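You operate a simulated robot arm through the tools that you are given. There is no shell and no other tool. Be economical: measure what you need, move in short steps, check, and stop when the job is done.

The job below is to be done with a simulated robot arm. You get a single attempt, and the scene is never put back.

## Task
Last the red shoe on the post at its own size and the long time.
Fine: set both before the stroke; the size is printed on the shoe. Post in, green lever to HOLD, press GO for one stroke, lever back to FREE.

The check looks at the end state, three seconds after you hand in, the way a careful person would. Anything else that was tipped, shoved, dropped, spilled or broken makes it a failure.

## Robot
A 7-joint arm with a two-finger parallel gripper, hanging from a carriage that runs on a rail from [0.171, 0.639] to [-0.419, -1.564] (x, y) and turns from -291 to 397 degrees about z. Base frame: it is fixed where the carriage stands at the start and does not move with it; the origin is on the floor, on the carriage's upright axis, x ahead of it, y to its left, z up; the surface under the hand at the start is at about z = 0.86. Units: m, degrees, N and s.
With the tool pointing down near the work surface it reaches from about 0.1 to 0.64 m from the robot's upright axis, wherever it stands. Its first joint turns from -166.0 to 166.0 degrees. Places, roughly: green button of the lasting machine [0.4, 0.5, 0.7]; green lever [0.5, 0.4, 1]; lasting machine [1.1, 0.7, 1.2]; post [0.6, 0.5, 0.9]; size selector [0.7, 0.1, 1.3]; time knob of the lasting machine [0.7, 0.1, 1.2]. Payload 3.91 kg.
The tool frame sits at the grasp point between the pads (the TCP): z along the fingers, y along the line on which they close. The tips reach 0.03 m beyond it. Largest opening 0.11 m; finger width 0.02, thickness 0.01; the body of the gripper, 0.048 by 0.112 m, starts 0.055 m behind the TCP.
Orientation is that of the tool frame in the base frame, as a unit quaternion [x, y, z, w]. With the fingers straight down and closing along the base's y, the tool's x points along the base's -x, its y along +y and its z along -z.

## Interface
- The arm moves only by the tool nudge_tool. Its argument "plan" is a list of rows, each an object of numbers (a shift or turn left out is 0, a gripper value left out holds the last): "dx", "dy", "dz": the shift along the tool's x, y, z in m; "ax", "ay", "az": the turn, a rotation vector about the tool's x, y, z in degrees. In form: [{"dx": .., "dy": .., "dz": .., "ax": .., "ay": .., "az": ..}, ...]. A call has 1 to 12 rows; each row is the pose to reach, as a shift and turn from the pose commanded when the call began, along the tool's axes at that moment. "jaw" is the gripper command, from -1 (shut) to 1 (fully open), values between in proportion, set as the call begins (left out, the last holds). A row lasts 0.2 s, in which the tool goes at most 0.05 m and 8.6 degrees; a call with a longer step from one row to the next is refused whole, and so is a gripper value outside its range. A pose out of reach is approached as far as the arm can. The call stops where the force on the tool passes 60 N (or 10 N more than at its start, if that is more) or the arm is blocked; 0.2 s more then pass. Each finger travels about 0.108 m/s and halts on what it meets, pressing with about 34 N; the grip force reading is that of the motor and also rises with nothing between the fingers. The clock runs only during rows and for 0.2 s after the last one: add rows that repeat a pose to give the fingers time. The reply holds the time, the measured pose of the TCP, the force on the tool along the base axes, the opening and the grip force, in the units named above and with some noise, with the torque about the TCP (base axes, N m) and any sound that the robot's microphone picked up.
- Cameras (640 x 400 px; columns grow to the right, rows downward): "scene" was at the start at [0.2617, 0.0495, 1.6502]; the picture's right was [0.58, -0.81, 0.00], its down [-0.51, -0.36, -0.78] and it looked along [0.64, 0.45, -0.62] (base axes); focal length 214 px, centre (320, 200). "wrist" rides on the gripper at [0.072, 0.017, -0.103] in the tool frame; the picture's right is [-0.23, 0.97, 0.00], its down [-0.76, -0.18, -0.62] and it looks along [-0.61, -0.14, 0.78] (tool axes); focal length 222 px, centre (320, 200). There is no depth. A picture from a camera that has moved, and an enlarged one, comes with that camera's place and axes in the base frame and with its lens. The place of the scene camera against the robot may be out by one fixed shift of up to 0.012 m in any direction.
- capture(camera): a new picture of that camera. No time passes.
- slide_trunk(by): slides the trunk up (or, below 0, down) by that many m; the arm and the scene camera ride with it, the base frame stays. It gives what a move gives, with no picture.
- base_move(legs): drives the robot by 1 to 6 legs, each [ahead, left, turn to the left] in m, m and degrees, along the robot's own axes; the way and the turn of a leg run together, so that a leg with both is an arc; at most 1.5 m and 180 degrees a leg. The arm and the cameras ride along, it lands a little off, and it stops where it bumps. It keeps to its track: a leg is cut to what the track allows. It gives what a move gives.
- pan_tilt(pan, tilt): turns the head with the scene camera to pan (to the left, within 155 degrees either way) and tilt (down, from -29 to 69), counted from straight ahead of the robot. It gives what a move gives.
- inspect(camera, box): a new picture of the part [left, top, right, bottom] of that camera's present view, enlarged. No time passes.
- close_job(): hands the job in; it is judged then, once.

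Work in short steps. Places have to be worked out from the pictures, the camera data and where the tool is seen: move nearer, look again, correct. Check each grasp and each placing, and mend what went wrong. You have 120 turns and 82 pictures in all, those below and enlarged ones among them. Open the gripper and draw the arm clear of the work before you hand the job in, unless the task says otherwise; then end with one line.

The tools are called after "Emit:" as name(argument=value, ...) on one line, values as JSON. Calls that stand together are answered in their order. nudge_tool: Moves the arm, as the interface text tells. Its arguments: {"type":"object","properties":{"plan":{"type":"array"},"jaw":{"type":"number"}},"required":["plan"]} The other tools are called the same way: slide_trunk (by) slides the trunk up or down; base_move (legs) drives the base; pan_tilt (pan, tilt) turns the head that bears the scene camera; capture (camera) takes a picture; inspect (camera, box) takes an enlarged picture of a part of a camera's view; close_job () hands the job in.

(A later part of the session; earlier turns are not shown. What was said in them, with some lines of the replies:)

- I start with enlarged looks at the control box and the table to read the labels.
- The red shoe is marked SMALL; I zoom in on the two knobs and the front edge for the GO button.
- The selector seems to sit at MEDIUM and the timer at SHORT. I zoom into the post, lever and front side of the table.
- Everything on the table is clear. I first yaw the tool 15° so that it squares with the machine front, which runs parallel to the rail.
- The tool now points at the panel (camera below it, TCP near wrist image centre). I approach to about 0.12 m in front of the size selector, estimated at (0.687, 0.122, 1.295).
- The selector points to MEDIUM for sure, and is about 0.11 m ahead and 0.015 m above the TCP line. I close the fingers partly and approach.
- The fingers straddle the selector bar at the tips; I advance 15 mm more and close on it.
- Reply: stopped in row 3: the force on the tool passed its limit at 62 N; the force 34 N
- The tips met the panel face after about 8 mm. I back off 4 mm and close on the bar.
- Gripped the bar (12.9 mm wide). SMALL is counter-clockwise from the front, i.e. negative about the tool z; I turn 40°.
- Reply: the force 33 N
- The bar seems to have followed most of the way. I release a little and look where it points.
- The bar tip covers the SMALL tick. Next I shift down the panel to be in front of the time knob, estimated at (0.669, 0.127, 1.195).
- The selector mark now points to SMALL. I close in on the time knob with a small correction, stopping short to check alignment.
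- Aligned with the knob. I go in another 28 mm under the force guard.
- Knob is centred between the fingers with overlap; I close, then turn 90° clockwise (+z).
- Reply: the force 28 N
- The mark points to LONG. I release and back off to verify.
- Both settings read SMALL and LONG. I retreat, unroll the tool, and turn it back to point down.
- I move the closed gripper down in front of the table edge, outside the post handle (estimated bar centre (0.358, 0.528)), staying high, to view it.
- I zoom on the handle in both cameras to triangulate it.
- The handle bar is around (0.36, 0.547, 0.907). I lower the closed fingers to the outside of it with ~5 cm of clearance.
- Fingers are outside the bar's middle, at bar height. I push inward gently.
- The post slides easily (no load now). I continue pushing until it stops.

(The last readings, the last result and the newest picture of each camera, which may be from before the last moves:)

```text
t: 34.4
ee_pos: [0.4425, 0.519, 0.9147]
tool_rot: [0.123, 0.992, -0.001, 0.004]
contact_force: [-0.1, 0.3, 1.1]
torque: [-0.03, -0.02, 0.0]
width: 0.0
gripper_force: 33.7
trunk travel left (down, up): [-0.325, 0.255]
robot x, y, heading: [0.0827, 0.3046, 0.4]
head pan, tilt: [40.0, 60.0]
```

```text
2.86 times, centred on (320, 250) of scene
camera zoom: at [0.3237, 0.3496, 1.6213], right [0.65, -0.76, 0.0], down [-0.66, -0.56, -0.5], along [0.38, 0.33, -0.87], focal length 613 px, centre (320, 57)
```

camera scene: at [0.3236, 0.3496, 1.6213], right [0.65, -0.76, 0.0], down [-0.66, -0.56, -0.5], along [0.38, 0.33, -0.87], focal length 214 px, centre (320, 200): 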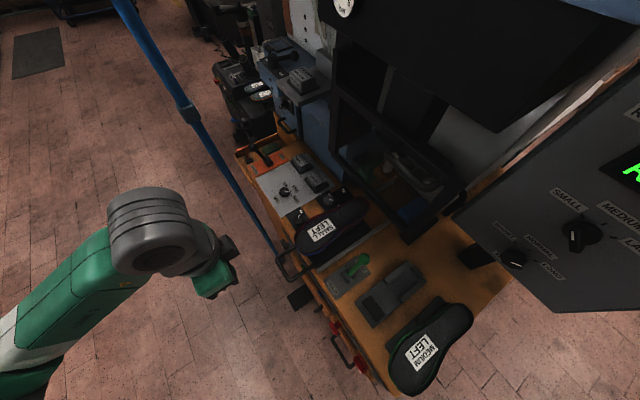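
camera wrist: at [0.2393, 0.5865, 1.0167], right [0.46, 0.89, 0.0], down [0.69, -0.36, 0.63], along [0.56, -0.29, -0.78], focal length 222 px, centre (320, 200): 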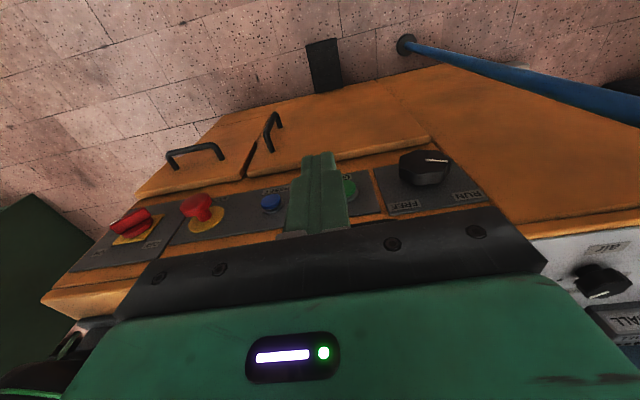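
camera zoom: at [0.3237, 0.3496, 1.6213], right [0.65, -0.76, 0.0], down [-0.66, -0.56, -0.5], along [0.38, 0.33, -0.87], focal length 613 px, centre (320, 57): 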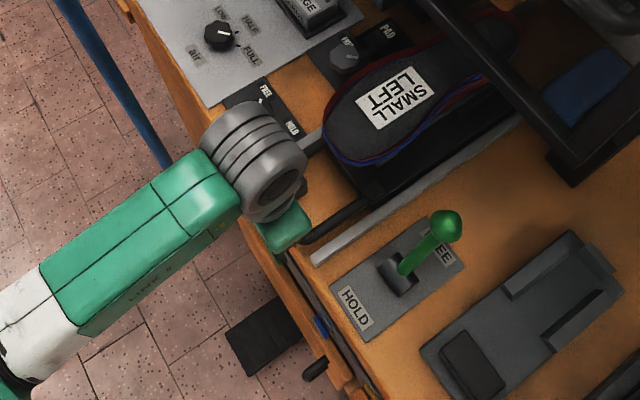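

No resistance yet and clearances to the lever and other knobs are fine (over 7 cm). I keep pushing.

Emit:
nudge_tool(plan=[{"dx": -0.01}, {"dx": -0.02}, {"dx": -0.03}, {"dx": -0.04}, {"dx": -0.05}, {"dx": -0.06}, {"dx": -0.06}])

Emit:
inspect(camera="scene", box=[220, 180, 420, 320])

```text
t: 36.0
ee_pos: [0.5011, 0.5052, 0.9158]
tool_rot: [0.123, 0.992, 0.0, 0.004]
contact_force: [-0.5, 0.5, -0.2]
torque: [0.03, 0.06, 0.03]
width: 0.0
gripper_force: 34.0
trunk travel left (down, up): [-0.325, 0.255]
robot x, y, heading: [0.0812, 0.3043, 0.8]
head pan, tilt: [40.0, 60.0]
```

```text
2.86 times, centred on (320, 250) of scene
camera zoom: at [0.3237, 0.3496, 1.6213], right [0.65, -0.76, 0.0], down [-0.66, -0.56, -0.5], along [0.38, 0.33, -0.87], focal length 613 px, centre (320, 57)
```

zoom: 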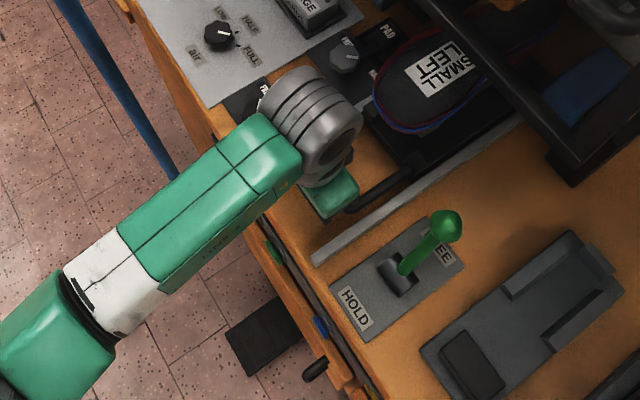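

Still sliding freely with the shoe going under the frame; I continue.

Emit:
nudge_tool(plan=[{"dx": -0.01}, {"dx": -0.02}, {"dx": -0.03}, {"dx": -0.04}, {"dx": -0.05}, {"dx": -0.06}, {"dx": -0.06}])

Emit:
inspect(camera="scene", box=[240, 150, 440, 290])

```text
t: 36.6
ee_pos: [0.5079, 0.5055, 0.9119]
tool_rot: [0.12, 0.993, 0.0, -0.009]
contact_force: [-43.9, 1.7, 15.3]
torque: [-0.23, 0.63, -0.09]
width: 0.0
gripper_force: 33.8
trunk travel left (down, up): [-0.325, 0.255]
robot x, y, heading: [0.0833, 0.3033, 0.9]
head pan, tilt: [40.0, 60.0]
stopped in row 3: the force on the tool passed its limit at 67 N (the readings are from after the stop); the commanded pose is now the measured one
```

```text
2.86 times, centred on (340, 220) of scene
camera zoom: at [0.3198, 0.3504, 1.62], right [0.65, -0.76, 0.0], down [-0.66, -0.57, -0.5], along [0.37, 0.33, -0.87], focal length 613 px, centre (263, 143)
```

zoom: 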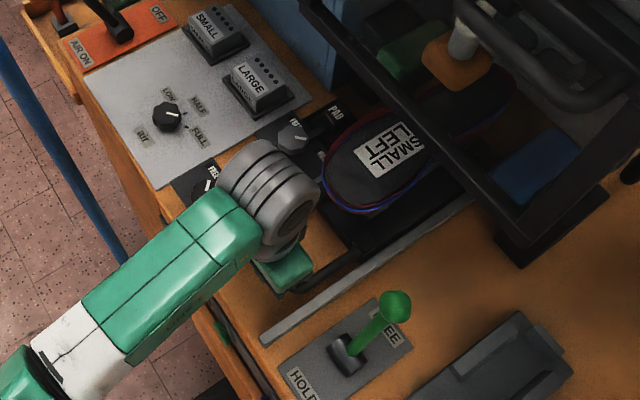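

Stopped firmly at about 0.17 m of travel – probably the end stop. I back away, lift, and look to confirm that the post is seated and nothing jammed.

Emit:
nudge_tool(plan=[{"dx": 0.03}, {"dx": 0.06}, {"dx": 0.08, "dz": -0.04}, {"dx": 0.08, "dz": -0.09}, {"dx": 0.08, "dz": -0.14}, {"dx": 0.08, "dz": -0.19}, {"dx": 0.08, "dz": -0.22}, {"dx": 0.08, "dz": -0.22}])

Emit:
capture(camera="wrist")

Emit:
inspect(camera="scene", box=[240, 150, 440, 290])

```text
t: 38.4
ee_pos: [0.4423, 0.5215, 1.1357]
tool_rot: [0.122, 0.993, 0.0, -0.002]
contact_force: [-0.2, 0.8, -0.6]
torque: [0.03, -0.01, 0.0]
width: 0.0
gripper_force: 33.9
trunk travel left (down, up): [-0.325, 0.255]
robot x, y, heading: [0.0805, 0.302, 0.8]
head pan, tilt: [40.0, 60.0]
```

```text
39 pictures are left
camera wrist: at [0.3765, 0.5555, 1.2383], right [0.45, 0.89, 0.0], down [0.7, -0.36, 0.62], along [0.55, -0.28, -0.78], focal length 222 px, centre (320, 200)
```

wrist: 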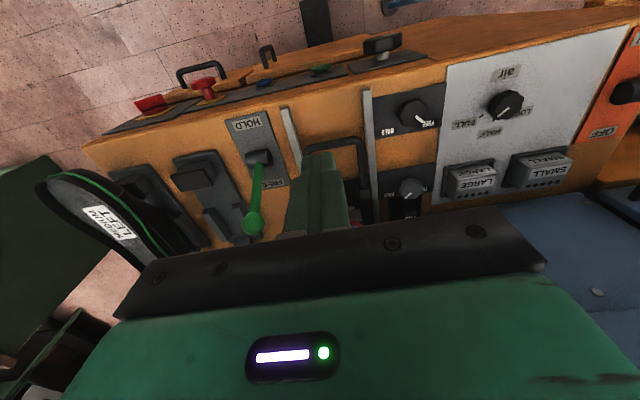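

```text
2.86 times, centred on (340, 220) of scene
camera zoom: at [0.3236, 0.3499, 1.6213], right [0.65, -0.76, 0.0], down [-0.66, -0.56, -0.5], along [0.38, 0.33, -0.87], focal length 613 px, centre (263, 143)
```

zoom: 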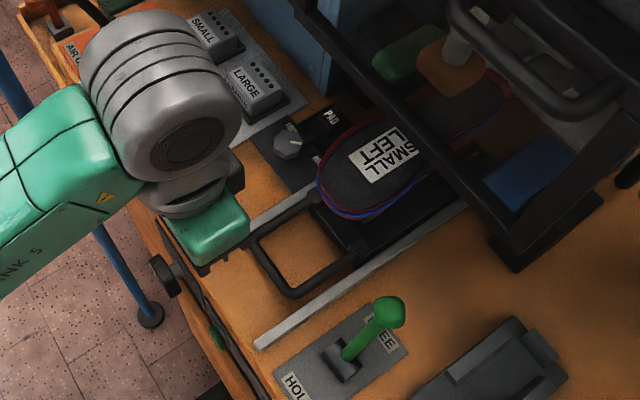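

The shoe sits under the clamp pad, handle bar at x≈0.52 consistent with my contact point. The green lever ball is at about (0.535, 0.363, 0.99), leaning to FREE; pivot ~ (0.493, 0.373). I go above its inner side first.

Emit:
nudge_tool(plan=[{"dx": -0.03, "dy": -0.026}, {"dx": -0.06, "dy": -0.052}, {"dx": -0.09, "dy": -0.078}, {"dx": -0.12, "dy": -0.1}, {"dx": -0.15, "dy": -0.12}, {"dx": -0.178, "dy": -0.132}, {"dx": -0.178, "dy": -0.132}])

Emit:
capture(camera="wrist")

Emit:
inspect(camera="scene", box=[240, 130, 480, 300])

```text
t: 40.2
ee_pos: [0.5559, 0.3726, 1.1321]
tool_rot: [0.11, 0.994, -0.001, 0.004]
contact_force: [-0.4, 0.0, 0.6]
torque: [0.02, -0.02, 0.04]
width: 0.0
gripper_force: 34.0
trunk travel left (down, up): [-0.325, 0.255]
robot x, y, heading: [0.0814, 0.3013, 1.6]
head pan, tilt: [40.0, 60.0]
stopped in row 7: the arm was blocked; the commanded pose is now the measured one
```

```text
37 pictures are left
camera wrist: at [0.4886, 0.4047, 1.2345], right [0.43, 0.9, 0.0], down [0.7, -0.34, 0.63], along [0.57, -0.27, -0.78], focal length 222 px, centre (320, 200)
```

wrist: 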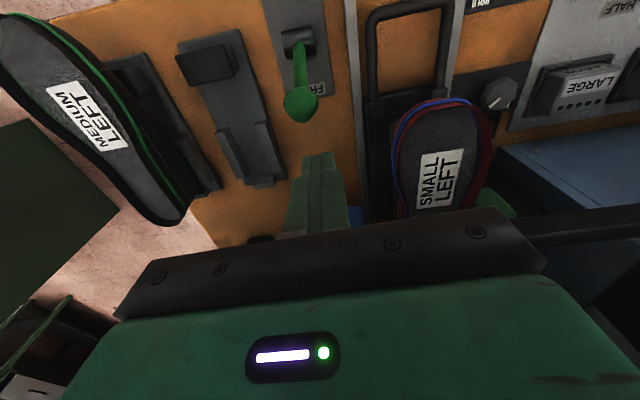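

```text
2.35 times, centred on (360, 215) of scene
camera zoom: at [0.3097, 0.3558, 1.6144], right [0.66, -0.75, -0.02], down [-0.66, -0.57, -0.49], along [0.36, 0.33, -0.87], focal length 505 px, centre (226, 165)
```

zoom: 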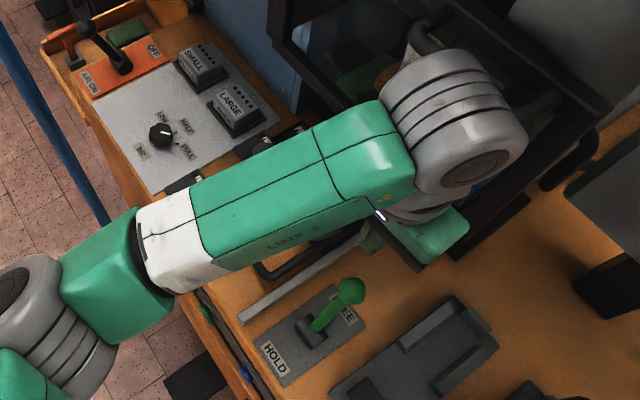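

The arm's wrist joint touched the machine frame. I back straight away and will instead grip the ball from the front with a tilted tool.

Emit:
nudge_tool(plan=[{"dx": 0.03, "dy": 0.02}, {"dx": 0.07, "dy": 0.04}, {"dx": 0.11, "dy": 0.04}, {"dx": 0.15, "dy": 0.04}, {"dx": 0.18, "dy": 0.04}, {"dx": 0.18, "dy": 0.04}])

Emit:
capture(camera="scene")

```text
t: 41.6
ee_pos: [0.4134, 0.443, 1.1368]
tool_rot: [0.113, 0.993, -0.002, 0.013]
contact_force: [0.6, -0.2, 0.6]
torque: [0.0, -0.04, 0.01]
width: 0.0
gripper_force: 34.2
trunk travel left (down, up): [-0.325, 0.255]
robot x, y, heading: [0.0828, 0.3053, 0.7]
head pan, tilt: [40.0, 60.0]
```

```text
35 pictures are left
camera scene: at [0.3233, 0.3513, 1.6213], right [0.66, -0.75, 0.0], down [-0.65, -0.57, -0.5], along [0.38, 0.33, -0.87], focal length 214 px, centre (320, 200)
```

scene: 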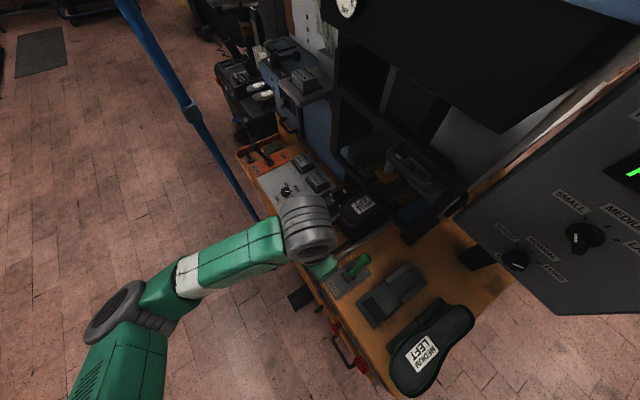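

All is undisturbed. I tilt the tool 50° forward and open the jaw to about 6 cm.

Emit:
nudge_tool(jaw=0.1, plan=[{"ay": -8}, {"ay": -16}, {"ay": -24}, {"ay": -32}, {"ay": -40}, {"ay": -48}, {"ay": -50}, {"ay": -50}])

Emit:
nudge_tool(plan=[{"dx": 0.008, "dy": -0.017, "dz": 0.033}, {"dx": 0.016, "dy": -0.034, "dz": 0.066}, {"dx": 0.025, "dy": -0.051, "dz": 0.099}, {"dx": 0.025, "dy": -0.051, "dz": 0.099}])

Emit:
capture(camera="wrist")

Emit:
inspect(camera="scene", box=[280, 200, 440, 320])

```text
t: 43.4
ee_pos: [0.4141, 0.4409, 1.1382]
tool_rot: [0.102, 0.895, -0.05, 0.43]
contact_force: [-0.5, 0.1, -0.9]
torque: [0.03, -0.01, 0.0]
width: 0.0606
gripper_force: 0.0
trunk travel left (down, up): [-0.325, 0.255]
robot x, y, heading: [0.0839, 0.3043, 0.8]
head pan, tilt: [40.0, 60.0]
```

```text
t: 44.4
ee_pos: [0.4643, 0.3743, 1.0589]
tool_rot: [0.102, 0.895, -0.05, 0.431]
contact_force: [-0.3, -0.3, 0.3]
torque: [-0.02, 0.03, -0.02]
width: 0.0606
gripper_force: 0.1
trunk travel left (down, up): [-0.325, 0.255]
robot x, y, heading: [0.0839, 0.303, 1.0]
head pan, tilt: [40.0, 60.0]
```

```text
34 pictures are left
camera wrist: at [0.3447, 0.4195, 1.0664], right [0.36, 0.92, 0.18], down [-0.05, -0.17, 0.98], along [0.93, -0.36, -0.01], focal length 222 px, centre (320, 200)
```

wrist: 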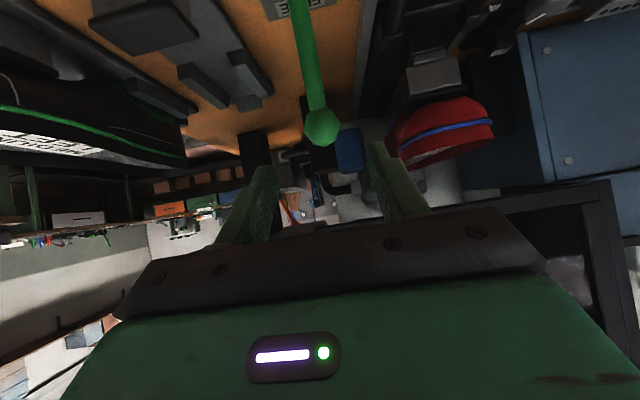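

```text
3.33 times, centred on (360, 260) of scene
camera zoom: at [0.3235, 0.3513, 1.6213], right [0.66, -0.75, 0.0], down [-0.65, -0.57, -0.5], along [0.38, 0.33, -0.87], focal length 715 px, centre (187, 0)
```

zoom: 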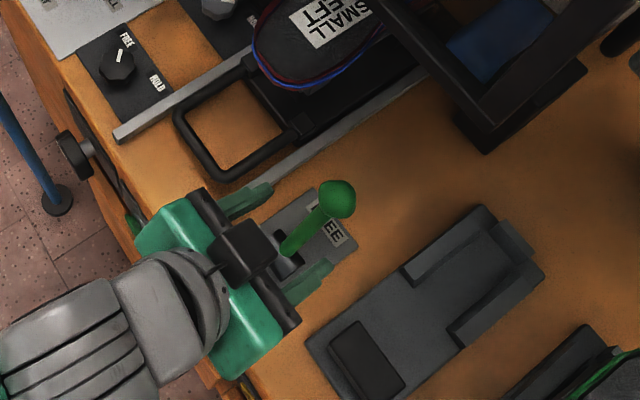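

The ball is exactly on the tool axis, about 0.099 m ahead. I advance 0.095 m and close on it.

Emit:
nudge_tool(plan=[{"dz": 0.03}, {"dz": 0.06}, {"dz": 0.085}, {"dz": 0.095}, {"dz": 0.095}])

Emit:
nudge_tool(jaw=-1, plan=[{}, {}, {}])

Emit:
inspect(camera="scene", box=[280, 200, 440, 320])

```text
t: 45.6
ee_pos: [0.5368, 0.3604, 0.9968]
tool_rot: [0.101, 0.895, -0.05, 0.431]
contact_force: [-1.2, 0.5, 0.0]
torque: [-0.02, -0.03, 0.01]
width: 0.0607
gripper_force: 0.0
trunk travel left (down, up): [-0.325, 0.255]
robot x, y, heading: [0.0835, 0.3077, 0.9]
head pan, tilt: [40.0, 60.0]
```

```text
t: 46.4
ee_pos: [0.5362, 0.3595, 0.9967]
tool_rot: [0.102, 0.896, -0.05, 0.43]
contact_force: [-0.5, -4.3, -0.5]
torque: [-0.06, -0.13, -0.11]
width: 0.0332
gripper_force: 45.5
trunk travel left (down, up): [-0.325, 0.255]
robot x, y, heading: [0.0819, 0.306, 1.0]
head pan, tilt: [40.0, 60.0]
```

```text
3.33 times, centred on (360, 260) of scene
camera zoom: at [0.3233, 0.351, 1.6212], right [0.66, -0.75, 0.0], down [-0.65, -0.57, -0.5], along [0.38, 0.33, -0.87], focal length 715 px, centre (187, 0)
```

zoom: 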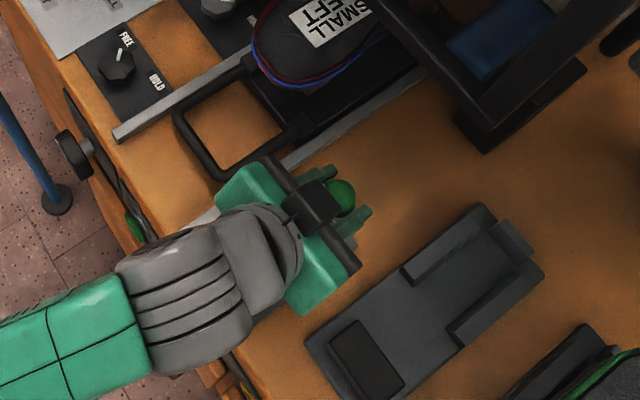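

Ball gripped (33 mm). I carry it along its arc toward HOLD (outward), ending slightly past the mirrored angle.

Emit:
nudge_tool(plan=[{"dx": 0.0047, "dz": -0.0111}, {"dx": 0.0102, "dz": -0.0215}, {"dx": 0.017, "dz": -0.031}, {"dx": 0.0235, "dz": -0.0403}, {"dx": 0.032, "dz": -0.049}, {"dx": 0.0398, "dz": -0.0568}, {"dx": 0.0487, "dz": -0.0636}, {"dx": 0.0589, "dz": -0.0702}, {"dx": 0.064, "dz": -0.072}, {"dx": 0.064, "dz": -0.072}])

Emit:
inspect(camera="scene", box=[280, 200, 440, 320])

```text
t: 48.6
ee_pos: [0.4461, 0.3835, 0.9961]
tool_rot: [0.102, 0.894, -0.05, 0.433]
contact_force: [-3.8, 2.3, 42.2]
torque: [-0.15, -0.63, 0.09]
width: 0.0334
gripper_force: 44.7
trunk travel left (down, up): [-0.325, 0.255]
robot x, y, heading: [0.081, 0.3078, 1.2]
head pan, tilt: [40.0, 60.0]
```

```text
3.33 times, centred on (360, 260) of scene
camera zoom: at [0.3242, 0.3517, 1.6222], right [0.66, -0.75, 0.0], down [-0.65, -0.57, -0.5], along [0.38, 0.33, -0.87], focal length 715 px, centre (187, 0)
```

zoom: 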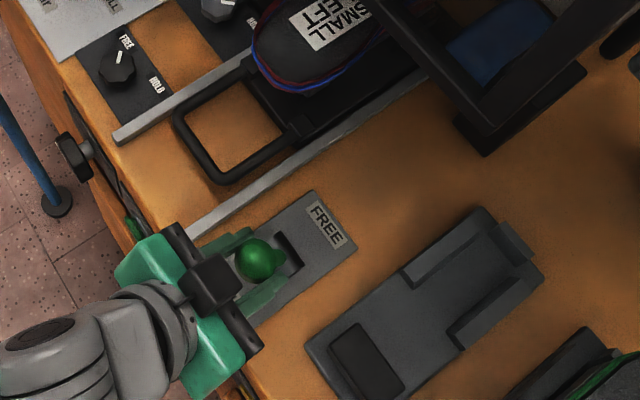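

The lever is at the HOLD stop. I release and draw back along the tool axis, then check.

Emit:
nudge_tool(jaw=0.1, plan=[{}, {}, {"dz": -0.03}, {"dz": -0.07}, {"dz": -0.11}, {"dz": -0.13}, {"dz": -0.13}])

Emit:
inspect(camera="scene", box=[260, 200, 440, 320])

Emit:
capture(camera="wrist")

```text
t: 50.2
ee_pos: [0.3465, 0.4079, 1.0682]
tool_rot: [0.102, 0.895, -0.05, 0.431]
contact_force: [0.4, -0.2, 0.6]
torque: [0.0, -0.04, 0.0]
width: 0.0603
gripper_force: 0.0
out of reach, approached as far as the arm can: row 6, 7
trunk travel left (down, up): [-0.325, 0.255]
robot x, y, heading: [0.0815, 0.3042, 0.7]
head pan, tilt: [40.0, 60.0]
```

```text
3.33 times, centred on (350, 260) of scene
camera zoom: at [0.3233, 0.3514, 1.6213], right [0.66, -0.75, 0.0], down [-0.65, -0.57, -0.5], along [0.38, 0.33, -0.87], focal length 715 px, centre (220, 0)
```

zoom: 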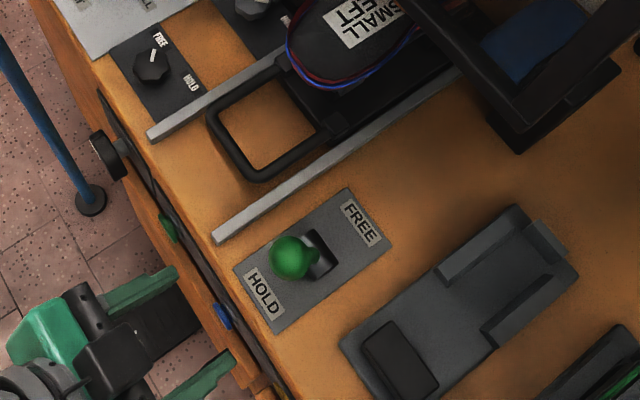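

```text
29 pictures are left
camera wrist: at [0.2281, 0.4529, 1.0756], right [0.36, 0.92, 0.18], down [-0.05, -0.17, 0.98], along [0.93, -0.36, -0.01], focal length 222 px, centre (320, 200)
```

wrist: 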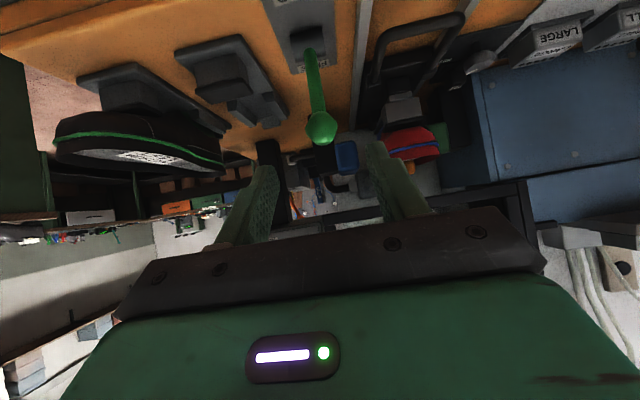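

Lever stands at HOLD and the post is in. The green GO button is on the front face near (0.43, 0.525, 0.75). I close the fingers and move to stand in front of it, keeping the tilt.

Emit:
nudge_tool(jaw=-1, plan=[{"dx": 0.0, "dy": 0.034, "dz": 0.0}, {"dx": 0.02, "dy": 0.07, "dz": 0.0}, {"dx": 0.055, "dy": 0.1, "dz": 0.01}, {"dx": 0.09, "dy": 0.125, "dz": 0.025}, {"dx": 0.125, "dy": 0.134, "dz": 0.04}, {"dx": 0.166, "dy": 0.134, "dz": 0.063}, {"dx": 0.166, "dy": 0.134, "dz": 0.063}])

Emit:
capture(camera="wrist")

Emit:
inspect(camera="scene", box=[230, 200, 410, 320])

```text
t: 51.8
ee_pos: [0.3223, 0.5524, 0.896]
tool_rot: [0.101, 0.895, -0.049, 0.431]
contact_force: [0.1, 0.1, 0.5]
torque: [-0.03, 0.03, 0.02]
width: 0.0002
gripper_force: 34.1
trunk travel left (down, up): [-0.325, 0.255]
robot x, y, heading: [0.0798, 0.2996, 1.0]
head pan, tilt: [40.0, 60.0]
```

```text
28 pictures are left
camera wrist: at [0.2041, 0.5969, 0.9032], right [0.36, 0.92, 0.18], down [-0.05, -0.17, 0.98], along [0.93, -0.36, -0.01], focal length 222 px, centre (320, 200)
```

wrist: 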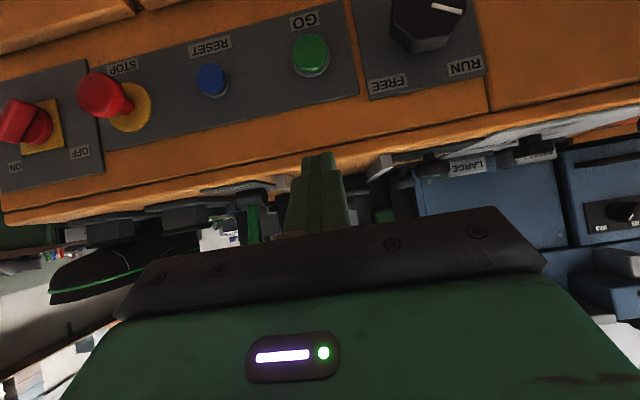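

```text
3.33 times, centred on (320, 260) of scene
camera zoom: at [0.3234, 0.3513, 1.6213], right [0.66, -0.75, 0.0], down [-0.65, -0.57, -0.5], along [0.38, 0.33, -0.87], focal length 715 px, centre (320, 0)
```

zoom: 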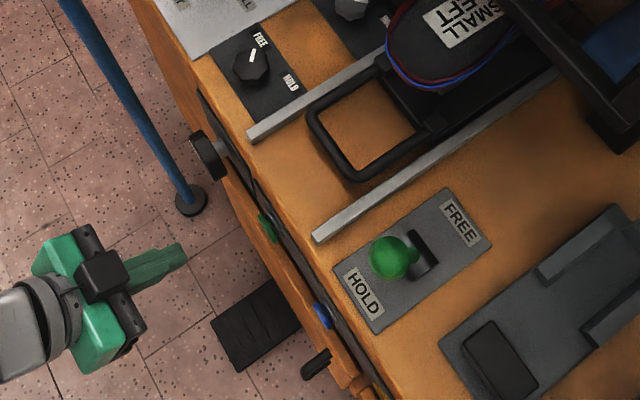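

The label confirms GO on the green button at about (0.429, 0.531, 0.742). I lower the closed fingertips to ~4 cm in front of it.

Emit:
nudge_tool(plan=[{"dx": 0.025, "dy": 0.001, "dz": 0.02}, {"dx": 0.05, "dy": 0.002, "dz": 0.05}, {"dx": 0.065, "dy": 0.003, "dz": 0.085}, {"dx": 0.0765, "dy": 0.0035, "dz": 0.115}, {"dx": 0.0765, "dy": 0.0035, "dz": 0.125}, {"dx": 0.0765, "dy": 0.0035, "dz": 0.125}])

Emit:
capture(camera="wrist")

Emit:
inspect(camera="scene", box=[230, 200, 410, 320])

```text
t: 53.2
ee_pos: [0.3713, 0.5444, 0.7583]
tool_rot: [0.102, 0.895, -0.049, 0.431]
contact_force: [-0.5, -1.1, 0.3]
torque: [0.02, -0.02, 0.03]
width: 0.0
gripper_force: 33.8
trunk travel left (down, up): [-0.325, 0.255]
robot x, y, heading: [0.0789, 0.3041, 0.9]
head pan, tilt: [40.0, 60.0]
```

```text
26 pictures are left
camera wrist: at [0.2535, 0.5884, 0.7649], right [0.36, 0.92, 0.18], down [-0.05, -0.17, 0.98], along [0.93, -0.36, -0.01], focal length 222 px, centre (320, 200)
```

wrist: 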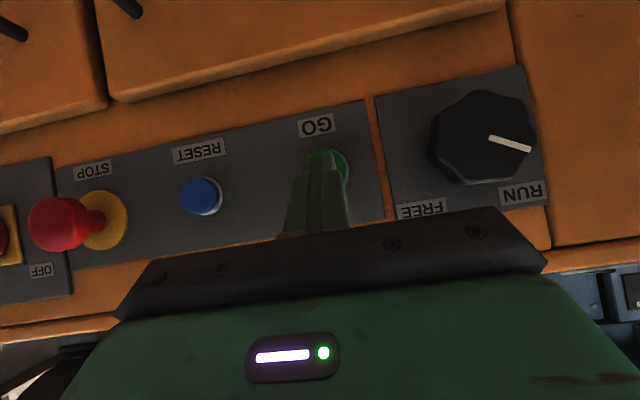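

```text
3.33 times, centred on (320, 260) of scene
camera zoom: at [0.3234, 0.3513, 1.6213], right [0.66, -0.75, 0.0], down [-0.65, -0.57, -0.5], along [0.38, 0.33, -0.87], focal length 715 px, centre (320, 0)
```

zoom: 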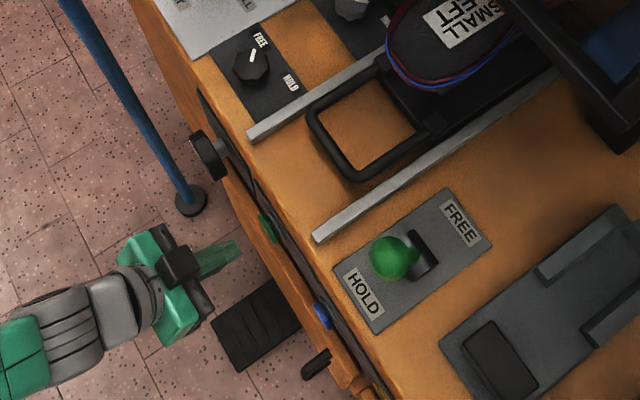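

Fingertip lines up with the GO button, ~2 cm away. I press inward along the face normal under the force guard.

Emit:
nudge_tool(plan=[{"dx": -0.0031, "dy": 0.003, "dz": 0.0131}, {"dx": -0.0095, "dy": 0.003, "dz": 0.0208}, {"dx": -0.0134, "dy": 0.003, "dz": 0.0253}, {"dx": -0.0173, "dy": 0.003, "dz": 0.0299}])

Emit:
inspect(camera="wrist", box=[200, 90, 460, 250])

```text
t: 54.2
ee_pos: [0.4052, 0.5396, 0.7551]
tool_rot: [0.102, 0.896, -0.05, 0.43]
contact_force: [-0.7, 0.4, -0.5]
torque: [0.02, 0.03, -0.03]
width: 0.0
gripper_force: 33.7
trunk travel left (down, up): [-0.325, 0.255]
robot x, y, heading: [0.0813, 0.3056, 0.7]
head pan, tilt: [40.0, 60.0]
```

```text
2.46 times, centred on (330, 170) of wrist
camera zoom: at [0.2875, 0.5836, 0.7628], right [0.36, 0.92, 0.18], down [-0.05, -0.17, 0.98], along [0.93, -0.36, -0.01], focal length 547 px, centre (295, 274)
```

zoom: 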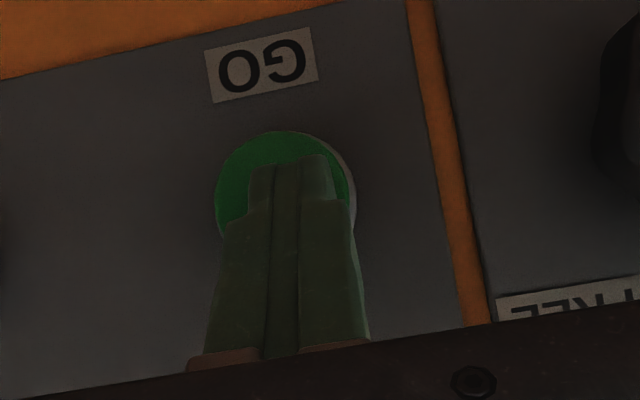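

Not yet touching; the tip is over the button face. I go on in small increments.

Emit:
nudge_tool(plan=[{"dx": -0.0026, "dz": 0.0031}, {"dx": -0.0051, "dz": 0.0061}, {"dx": -0.0077, "dz": 0.0092}])

```text
t: 55.0
ee_pos: [0.4131, 0.5382, 0.7551]
tool_rot: [0.102, 0.896, -0.049, 0.43]
contact_force: [-18.1, 2.8, 7.9]
torque: [-0.02, -0.02, -0.04]
width: 0.0001
gripper_force: 34.0
trunk travel left (down, up): [-0.325, 0.255]
robot x, y, heading: [0.0838, 0.3078, 1.4]
head pan, tilt: [40.0, 60.0]
heard: click
```

A click was heard: GO pressed. I back off the button and look at the machine.

Emit:
nudge_tool(plan=[{"dx": 0.0193, "dz": -0.023}, {"dx": 0.0386, "dz": -0.046}, {"dx": 0.0386, "dz": -0.07}, {"dx": 0.0386, "dz": -0.07}])

Emit:
pan_tilt(pan=10, tilt=40)

Emit:
capture(camera="scene")

```text
t: 56.0
ee_pos: [0.3396, 0.5544, 0.771]
tool_rot: [0.102, 0.896, -0.05, 0.43]
contact_force: [-0.4, -0.2, -0.1]
torque: [0.0, -0.01, 0.02]
width: 0.0
gripper_force: 33.8
trunk travel left (down, up): [-0.325, 0.255]
robot x, y, heading: [0.0815, 0.3047, 0.9]
head pan, tilt: [40.0, 60.0]
```

```text
t: 57.0
ee_pos: [0.3399, 0.5547, 0.7705]
tool_rot: [0.101, 0.895, -0.05, 0.431]
contact_force: [0.4, -0.2, 0.0]
torque: [0.05, 0.04, 0.0]
width: 0.0
gripper_force: 33.9
trunk travel left (down, up): [-0.325, 0.255]
robot x, y, heading: [0.0807, 0.307, 0.8]
head pan, tilt: [10.0, 40.0]
```

```text
23 pictures are left
camera scene: at [0.3565, 0.3239, 1.648], right [0.19, -0.98, 0.0], down [-0.63, -0.12, -0.77], along [0.75, 0.15, -0.64], focal length 214 px, centre (320, 200)
```

scene: 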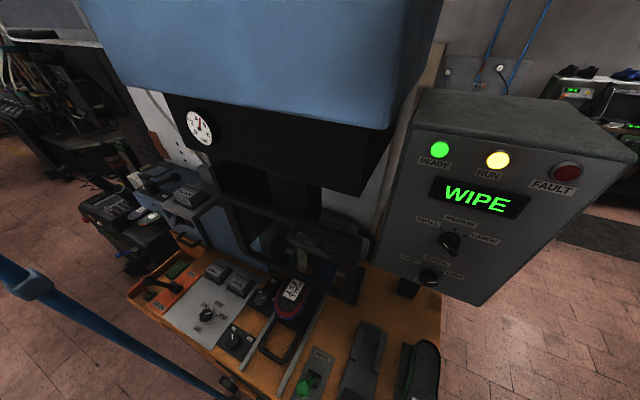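

The machine runs (WIPE). While it does, I raise the arm straight up in front of the table.

Emit:
nudge_tool(plan=[{"dx": -0.035, "dz": -0.03}, {"dx": -0.07, "dz": -0.06}, {"dx": -0.105, "dz": -0.089}, {"dx": -0.14, "dz": -0.118}, {"dx": -0.175, "dz": -0.147}, {"dx": -0.205, "dz": -0.172}, {"dx": -0.2295, "dz": -0.193}, {"dx": -0.2295, "dz": -0.193}, {"dx": -0.2295, "dz": -0.193}, {"dx": -0.2295, "dz": -0.193}, {"dx": -0.2295, "dz": -0.193}, {"dx": -0.2295, "dz": -0.193}])

Emit:
capture(camera="scene")

```text
t: 59.6
ee_pos: [0.3354, 0.5569, 1.0672]
tool_rot: [0.101, 0.895, -0.049, 0.431]
contact_force: [0.5, 0.1, 0.1]
torque: [0.0, 0.01, 0.02]
width: 0.0
gripper_force: 34.6
trunk travel left (down, up): [-0.325, 0.255]
robot x, y, heading: [0.0738, 0.3054, 0.8]
head pan, tilt: [10.0, 40.0]
```

```text
22 pictures are left
camera scene: at [0.3565, 0.3238, 1.648], right [0.19, -0.98, 0.0], down [-0.63, -0.12, -0.77], along [0.75, 0.15, -0.64], focal length 214 px, centre (320, 200)
```

scene: 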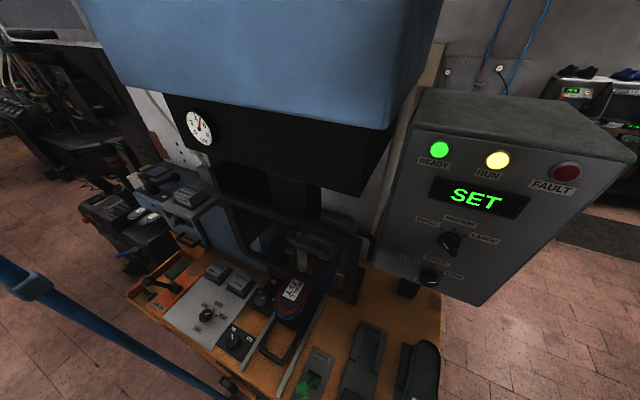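

It is in the SET phase. Meanwhile I pre-position in front of the lever ball, without touching it.

Emit:
nudge_tool(jaw=0.1, plan=[{"dx": -0.01, "dy": -0.036}, {"dx": -0.02, "dy": -0.072, "dz": 0.01}, {"dx": -0.03, "dy": -0.108, "dz": 0.03}, {"dx": -0.041, "dy": -0.144, "dz": 0.05}, {"dx": -0.041, "dy": -0.144, "dz": 0.07}, {"dx": -0.041, "dy": -0.144, "dz": 0.07}, {"dx": -0.041, "dy": -0.144, "dz": 0.07}, {"dx": -0.041, "dy": -0.144, "dz": 0.07}, {"dx": -0.041, "dy": -0.144, "dz": 0.07}, {"dx": -0.041, "dy": -0.144, "dz": 0.07}, {"dx": -0.041, "dy": -0.144, "dz": 0.07}, {"dx": -0.041, "dy": -0.144, "dz": 0.07}])

Emit:
capture(camera="scene")

Emit:
capture(camera="wrist")

```text
t: 62.2
ee_pos: [0.3782, 0.3989, 1.058]
tool_rot: [0.102, 0.896, -0.049, 0.43]
contact_force: [0.3, 0.3, -0.2]
torque: [0.02, 0.04, 0.04]
width: 0.0606
gripper_force: 0.1
trunk travel left (down, up): [-0.325, 0.255]
robot x, y, heading: [0.079, 0.3037, 1.0]
head pan, tilt: [10.0, 40.0]
```

```text
21 pictures are left
camera scene: at [0.3565, 0.3238, 1.648], right [0.19, -0.98, 0.0], down [-0.63, -0.12, -0.77], along [0.75, 0.15, -0.64], focal length 214 px, centre (320, 200)
```

scene: 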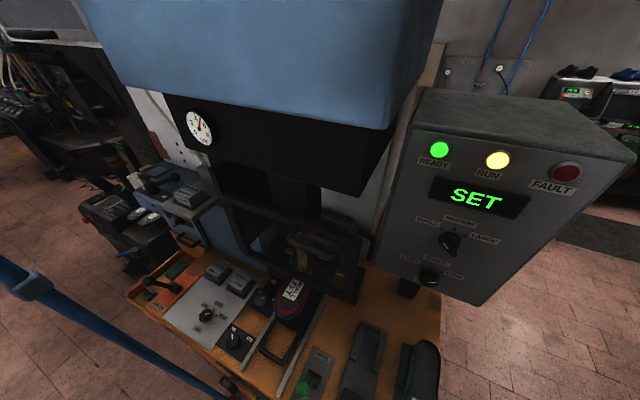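

```text
20 pictures are left
camera wrist: at [0.2592, 0.4436, 1.0647], right [0.36, 0.92, 0.18], down [-0.05, -0.17, 0.98], along [0.93, -0.36, -0.01], focal length 222 px, centre (320, 200)
```

wrist: 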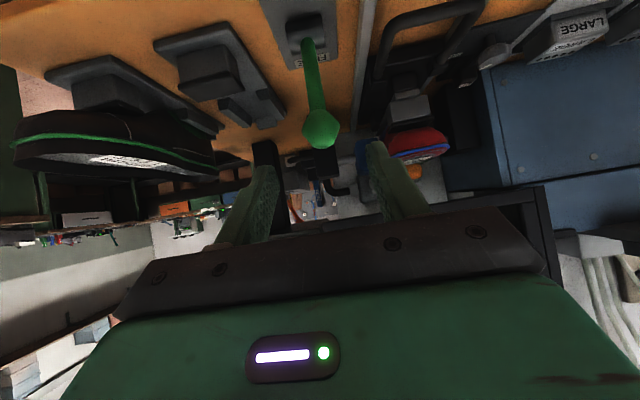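

Aligned with the ball (320,128). I wait for the stroke to finish.

Emit:
nudge_tool(plan=[{}, {}, {}, {}, {}, {}, {}, {}, {}, {}, {}, {}])

Emit:
nudge_tool(plan=[{}, {}, {}, {}, {}, {}, {}, {}, {}, {}, {}, {}])

Emit:
inspect(camera="scene", box=[220, 100, 620, 350])

```text
t: 64.8
ee_pos: [0.3768, 0.3985, 1.0579]
tool_rot: [0.101, 0.895, -0.049, 0.431]
contact_force: [-1.0, -0.4, 0.0]
torque: [0.01, -0.01, -0.02]
width: 0.0605
gripper_force: 0.0
trunk travel left (down, up): [-0.325, 0.255]
robot x, y, heading: [0.0796, 0.304, 0.9]
head pan, tilt: [10.0, 40.0]
```

```text
t: 67.4
ee_pos: [0.3775, 0.3986, 1.0577]
tool_rot: [0.102, 0.895, -0.05, 0.431]
contact_force: [0.3, -0.1, -0.1]
torque: [0.03, 0.03, -0.03]
width: 0.0605
gripper_force: 0.0
trunk travel left (down, up): [-0.325, 0.255]
robot x, y, heading: [0.0834, 0.3073, 1.0]
head pan, tilt: [10.0, 40.0]
```

```text
1.60 times, centred on (420, 225) of scene
camera zoom: at [0.3565, 0.3238, 1.648], right [0.19, -0.98, 0.0], down [-0.63, -0.12, -0.77], along [0.75, 0.15, -0.64], focal length 343 px, centre (160, 160)
```

zoom: 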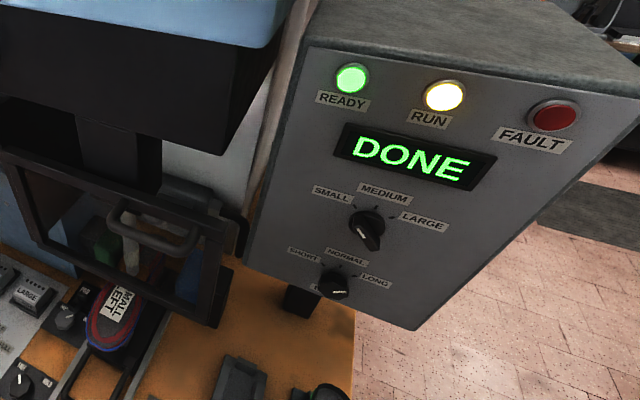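

DONE is shown but the RUN light is still lit; I wait a moment more.

Emit:
nudge_tool(plan=[{}, {}, {}, {}, {}, {}, {}, {}, {}, {}, {}, {}])

Emit:
inspect(camera="scene", box=[220, 100, 620, 350])

```text
t: 70.0
ee_pos: [0.3767, 0.3993, 1.0562]
tool_rot: [0.102, 0.895, -0.05, 0.431]
contact_force: [-0.1, -0.7, -0.1]
torque: [0.03, 0.0, 0.0]
width: 0.0607
gripper_force: 0.0
trunk travel left (down, up): [-0.325, 0.255]
robot x, y, heading: [0.0807, 0.304, 0.8]
head pan, tilt: [10.0, 40.0]
```

```text
1.60 times, centred on (420, 225) of scene
camera zoom: at [0.3565, 0.3238, 1.648], right [0.19, -0.98, 0.0], down [-0.63, -0.12, -0.77], along [0.75, 0.15, -0.64], focal length 343 px, centre (160, 160)
```

zoom: 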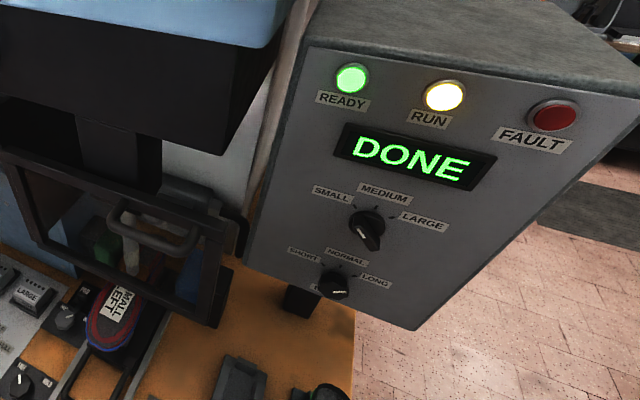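

The cycle is done. I advance 0.09 m onto the lever ball and grip it.

Emit:
nudge_tool(plan=[{"dz": 0.03}, {"dz": 0.06}, {"dz": 0.08}, {"dz": 0.09}, {"dz": 0.09}])

Emit:
nudge_tool(jaw=-1, plan=[{}, {}, {}])

```text
t: 71.2
ee_pos: [0.4481, 0.3837, 1.0004]
tool_rot: [0.102, 0.895, -0.05, 0.43]
contact_force: [0.2, 0.0, 0.4]
torque: [0.01, 0.01, 0.02]
width: 0.0606
gripper_force: 0.0
trunk travel left (down, up): [-0.325, 0.255]
robot x, y, heading: [0.0836, 0.3056, 0.9]
head pan, tilt: [10.0, 40.0]
```

```text
t: 72.0
ee_pos: [0.4479, 0.383, 1.0007]
tool_rot: [0.102, 0.895, -0.049, 0.431]
contact_force: [1.5, -1.4, -2.3]
torque: [-0.03, 0.01, 0.0]
width: 0.0335
gripper_force: 44.7
trunk travel left (down, up): [-0.325, 0.255]
robot x, y, heading: [0.0827, 0.3061, 1.0]
head pan, tilt: [10.0, 40.0]
```

Gripped. I carry it along the arc back to FREE.

Emit:
nudge_tool(plan=[{"dx": -0.0101, "dz": 0.0066}, {"dx": -0.0194, "dz": 0.0138}, {"dx": -0.0276, "dz": 0.0212}, {"dx": -0.0357, "dz": 0.0301}, {"dx": -0.042, "dz": 0.0392}, {"dx": -0.0482, "dz": 0.0496}, {"dx": -0.053, "dz": 0.06}, {"dx": -0.0574, "dz": 0.0715}, {"dx": -0.0586, "dz": 0.0775}, {"dx": -0.0586, "dz": 0.0775}])

Emit:
nudge_tool(jaw=0.1, plan=[{}, {}, {"dz": -0.03}, {"dz": -0.07}, {"dz": -0.11}, {"dz": -0.15}, {"dz": -0.19}, {"dz": -0.19}])

Emit:
pan_tilt(pan=35, tilt=55)

Emit:
capture(camera="scene")

```text
t: 74.2
ee_pos: [0.5412, 0.3592, 0.9993]
tool_rot: [0.102, 0.895, -0.051, 0.432]
contact_force: [-21.0, -10.6, 25.1]
torque: [0.02, 0.61, -0.13]
width: 0.0332
gripper_force: 45.4
trunk travel left (down, up): [-0.325, 0.255]
robot x, y, heading: [0.0804, 0.3064, 1.1]
head pan, tilt: [10.0, 40.0]
```

```text
t: 76.0
ee_pos: [0.4066, 0.4011, 1.1077]
tool_rot: [0.102, 0.895, -0.05, 0.431]
contact_force: [-0.8, 0.1, -0.2]
torque: [0.01, -0.01, -0.04]
width: 0.0602
gripper_force: 0.1
out of reach, approached as far as the arm can: row 7, 8
trunk travel left (down, up): [-0.325, 0.255]
robot x, y, heading: [0.0814, 0.306, 1.1]
head pan, tilt: [10.0, 40.0]
```

```text
t: 76.9
ee_pos: [0.4069, 0.4025, 1.1086]
tool_rot: [0.102, 0.896, -0.05, 0.43]
contact_force: [-0.2, -0.5, 0.1]
torque: [0.01, -0.02, 0.01]
width: 0.0603
gripper_force: 0.0
trunk travel left (down, up): [-0.325, 0.255]
robot x, y, heading: [0.0806, 0.305, 1.1]
head pan, tilt: [35.0, 55.0]
```

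```text
17 pictures are left
camera scene: at [0.3315, 0.35, 1.6274], right [0.59, -0.81, 0.0], down [-0.66, -0.48, -0.57], along [0.46, 0.34, -0.82], focal length 214 px, centre (320, 200)
```

scene: 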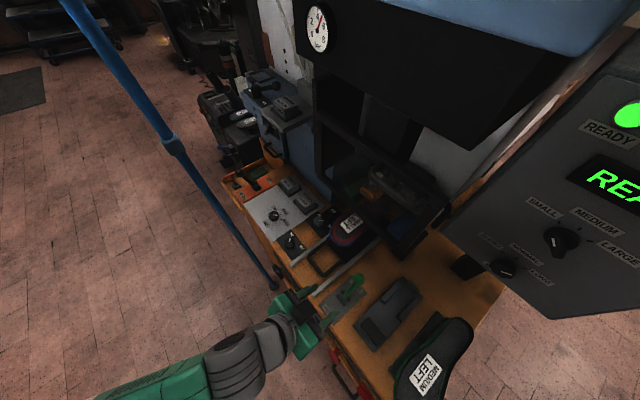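

The display shows READY again. I draw the arm up and clear, open the gripper, and make a last check.

Emit:
nudge_tool(jaw=1, plan=[{"dx": -0.035, "dz": -0.025}, {"dx": -0.07, "dz": -0.05}, {"dx": -0.105, "dz": -0.075}, {"dx": -0.14, "dz": -0.1}, {"dx": -0.165, "dz": -0.12}, {"dx": -0.165, "dz": -0.12}])

Emit:
inspect(camera="scene", box=[250, 170, 450, 310])

Emit:
pan_tilt(pan=10, tilt=40)

Emit:
capture(camera="scene")

```text
t: 78.3
ee_pos: [0.4542, 0.4258, 1.3219]
tool_rot: [0.101, 0.896, -0.05, 0.43]
contact_force: [-0.9, -0.6, -0.9]
torque: [-0.01, -0.01, -0.01]
width: 0.1101
gripper_force: 0.0
out of reach, approached as far as the arm can: row 1, 2, 3, 4, 5, 6
trunk travel left (down, up): [-0.325, 0.255]
robot x, y, heading: [0.0804, 0.3072, 1.2]
head pan, tilt: [35.0, 55.0]
```

```text
2.86 times, centred on (350, 240) of scene
camera zoom: at [0.3313, 0.35, 1.6273], right [0.59, -0.81, 0.0], down [-0.66, -0.48, -0.57], along [0.46, 0.34, -0.82], focal length 613 px, centre (234, 86)
```

zoom: 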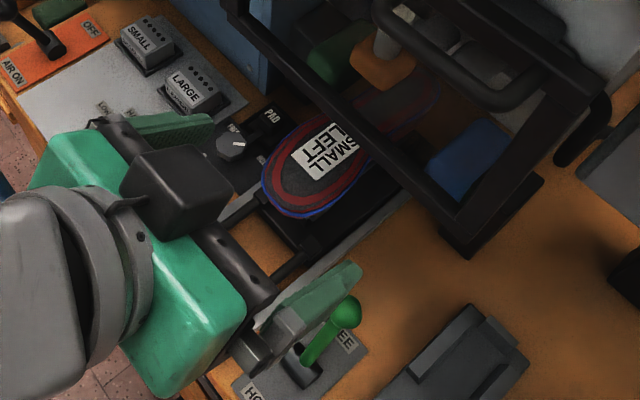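

```text
t: 79.2
ee_pos: [0.4555, 0.4272, 1.3225]
tool_rot: [0.102, 0.896, -0.05, 0.43]
contact_force: [0.2, -1.0, 0.0]
torque: [0.02, -0.02, 0.0]
width: 0.1098
gripper_force: 0.0
trunk travel left (down, up): [-0.325, 0.255]
robot x, y, heading: [0.0812, 0.3007, 1.3]
head pan, tilt: [10.0, 40.0]
```

```text
15 pictures are left
camera scene: at [0.3565, 0.3239, 1.648], right [0.19, -0.98, 0.0], down [-0.63, -0.12, -0.77], along [0.75, 0.15, -0.64], focal length 214 px, centre (320, 200)
```

scene: 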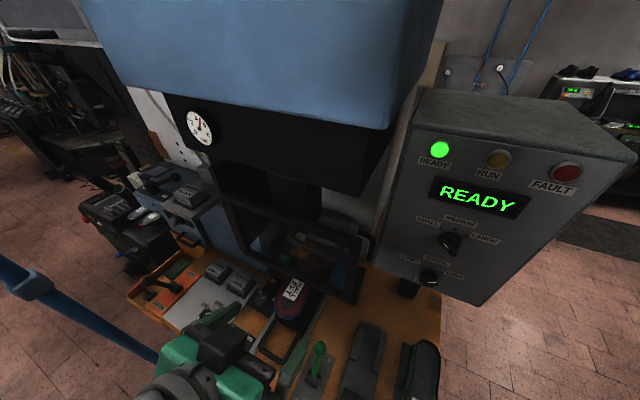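

The shoe's upper is wiped, lever at FREE, machine READY, nothing disturbed, arm clear and open. I hand in.

Emit:
close_job()

```text
The job is handed in.
```

The red shoe was lasted at SMALL and LONG with one stroke. The lever is back at FREE, the machine shows READY and the arm is clear. On the way to the lever, the arm's wrist touched the machine frame once; it backed off and nothing looked moved.
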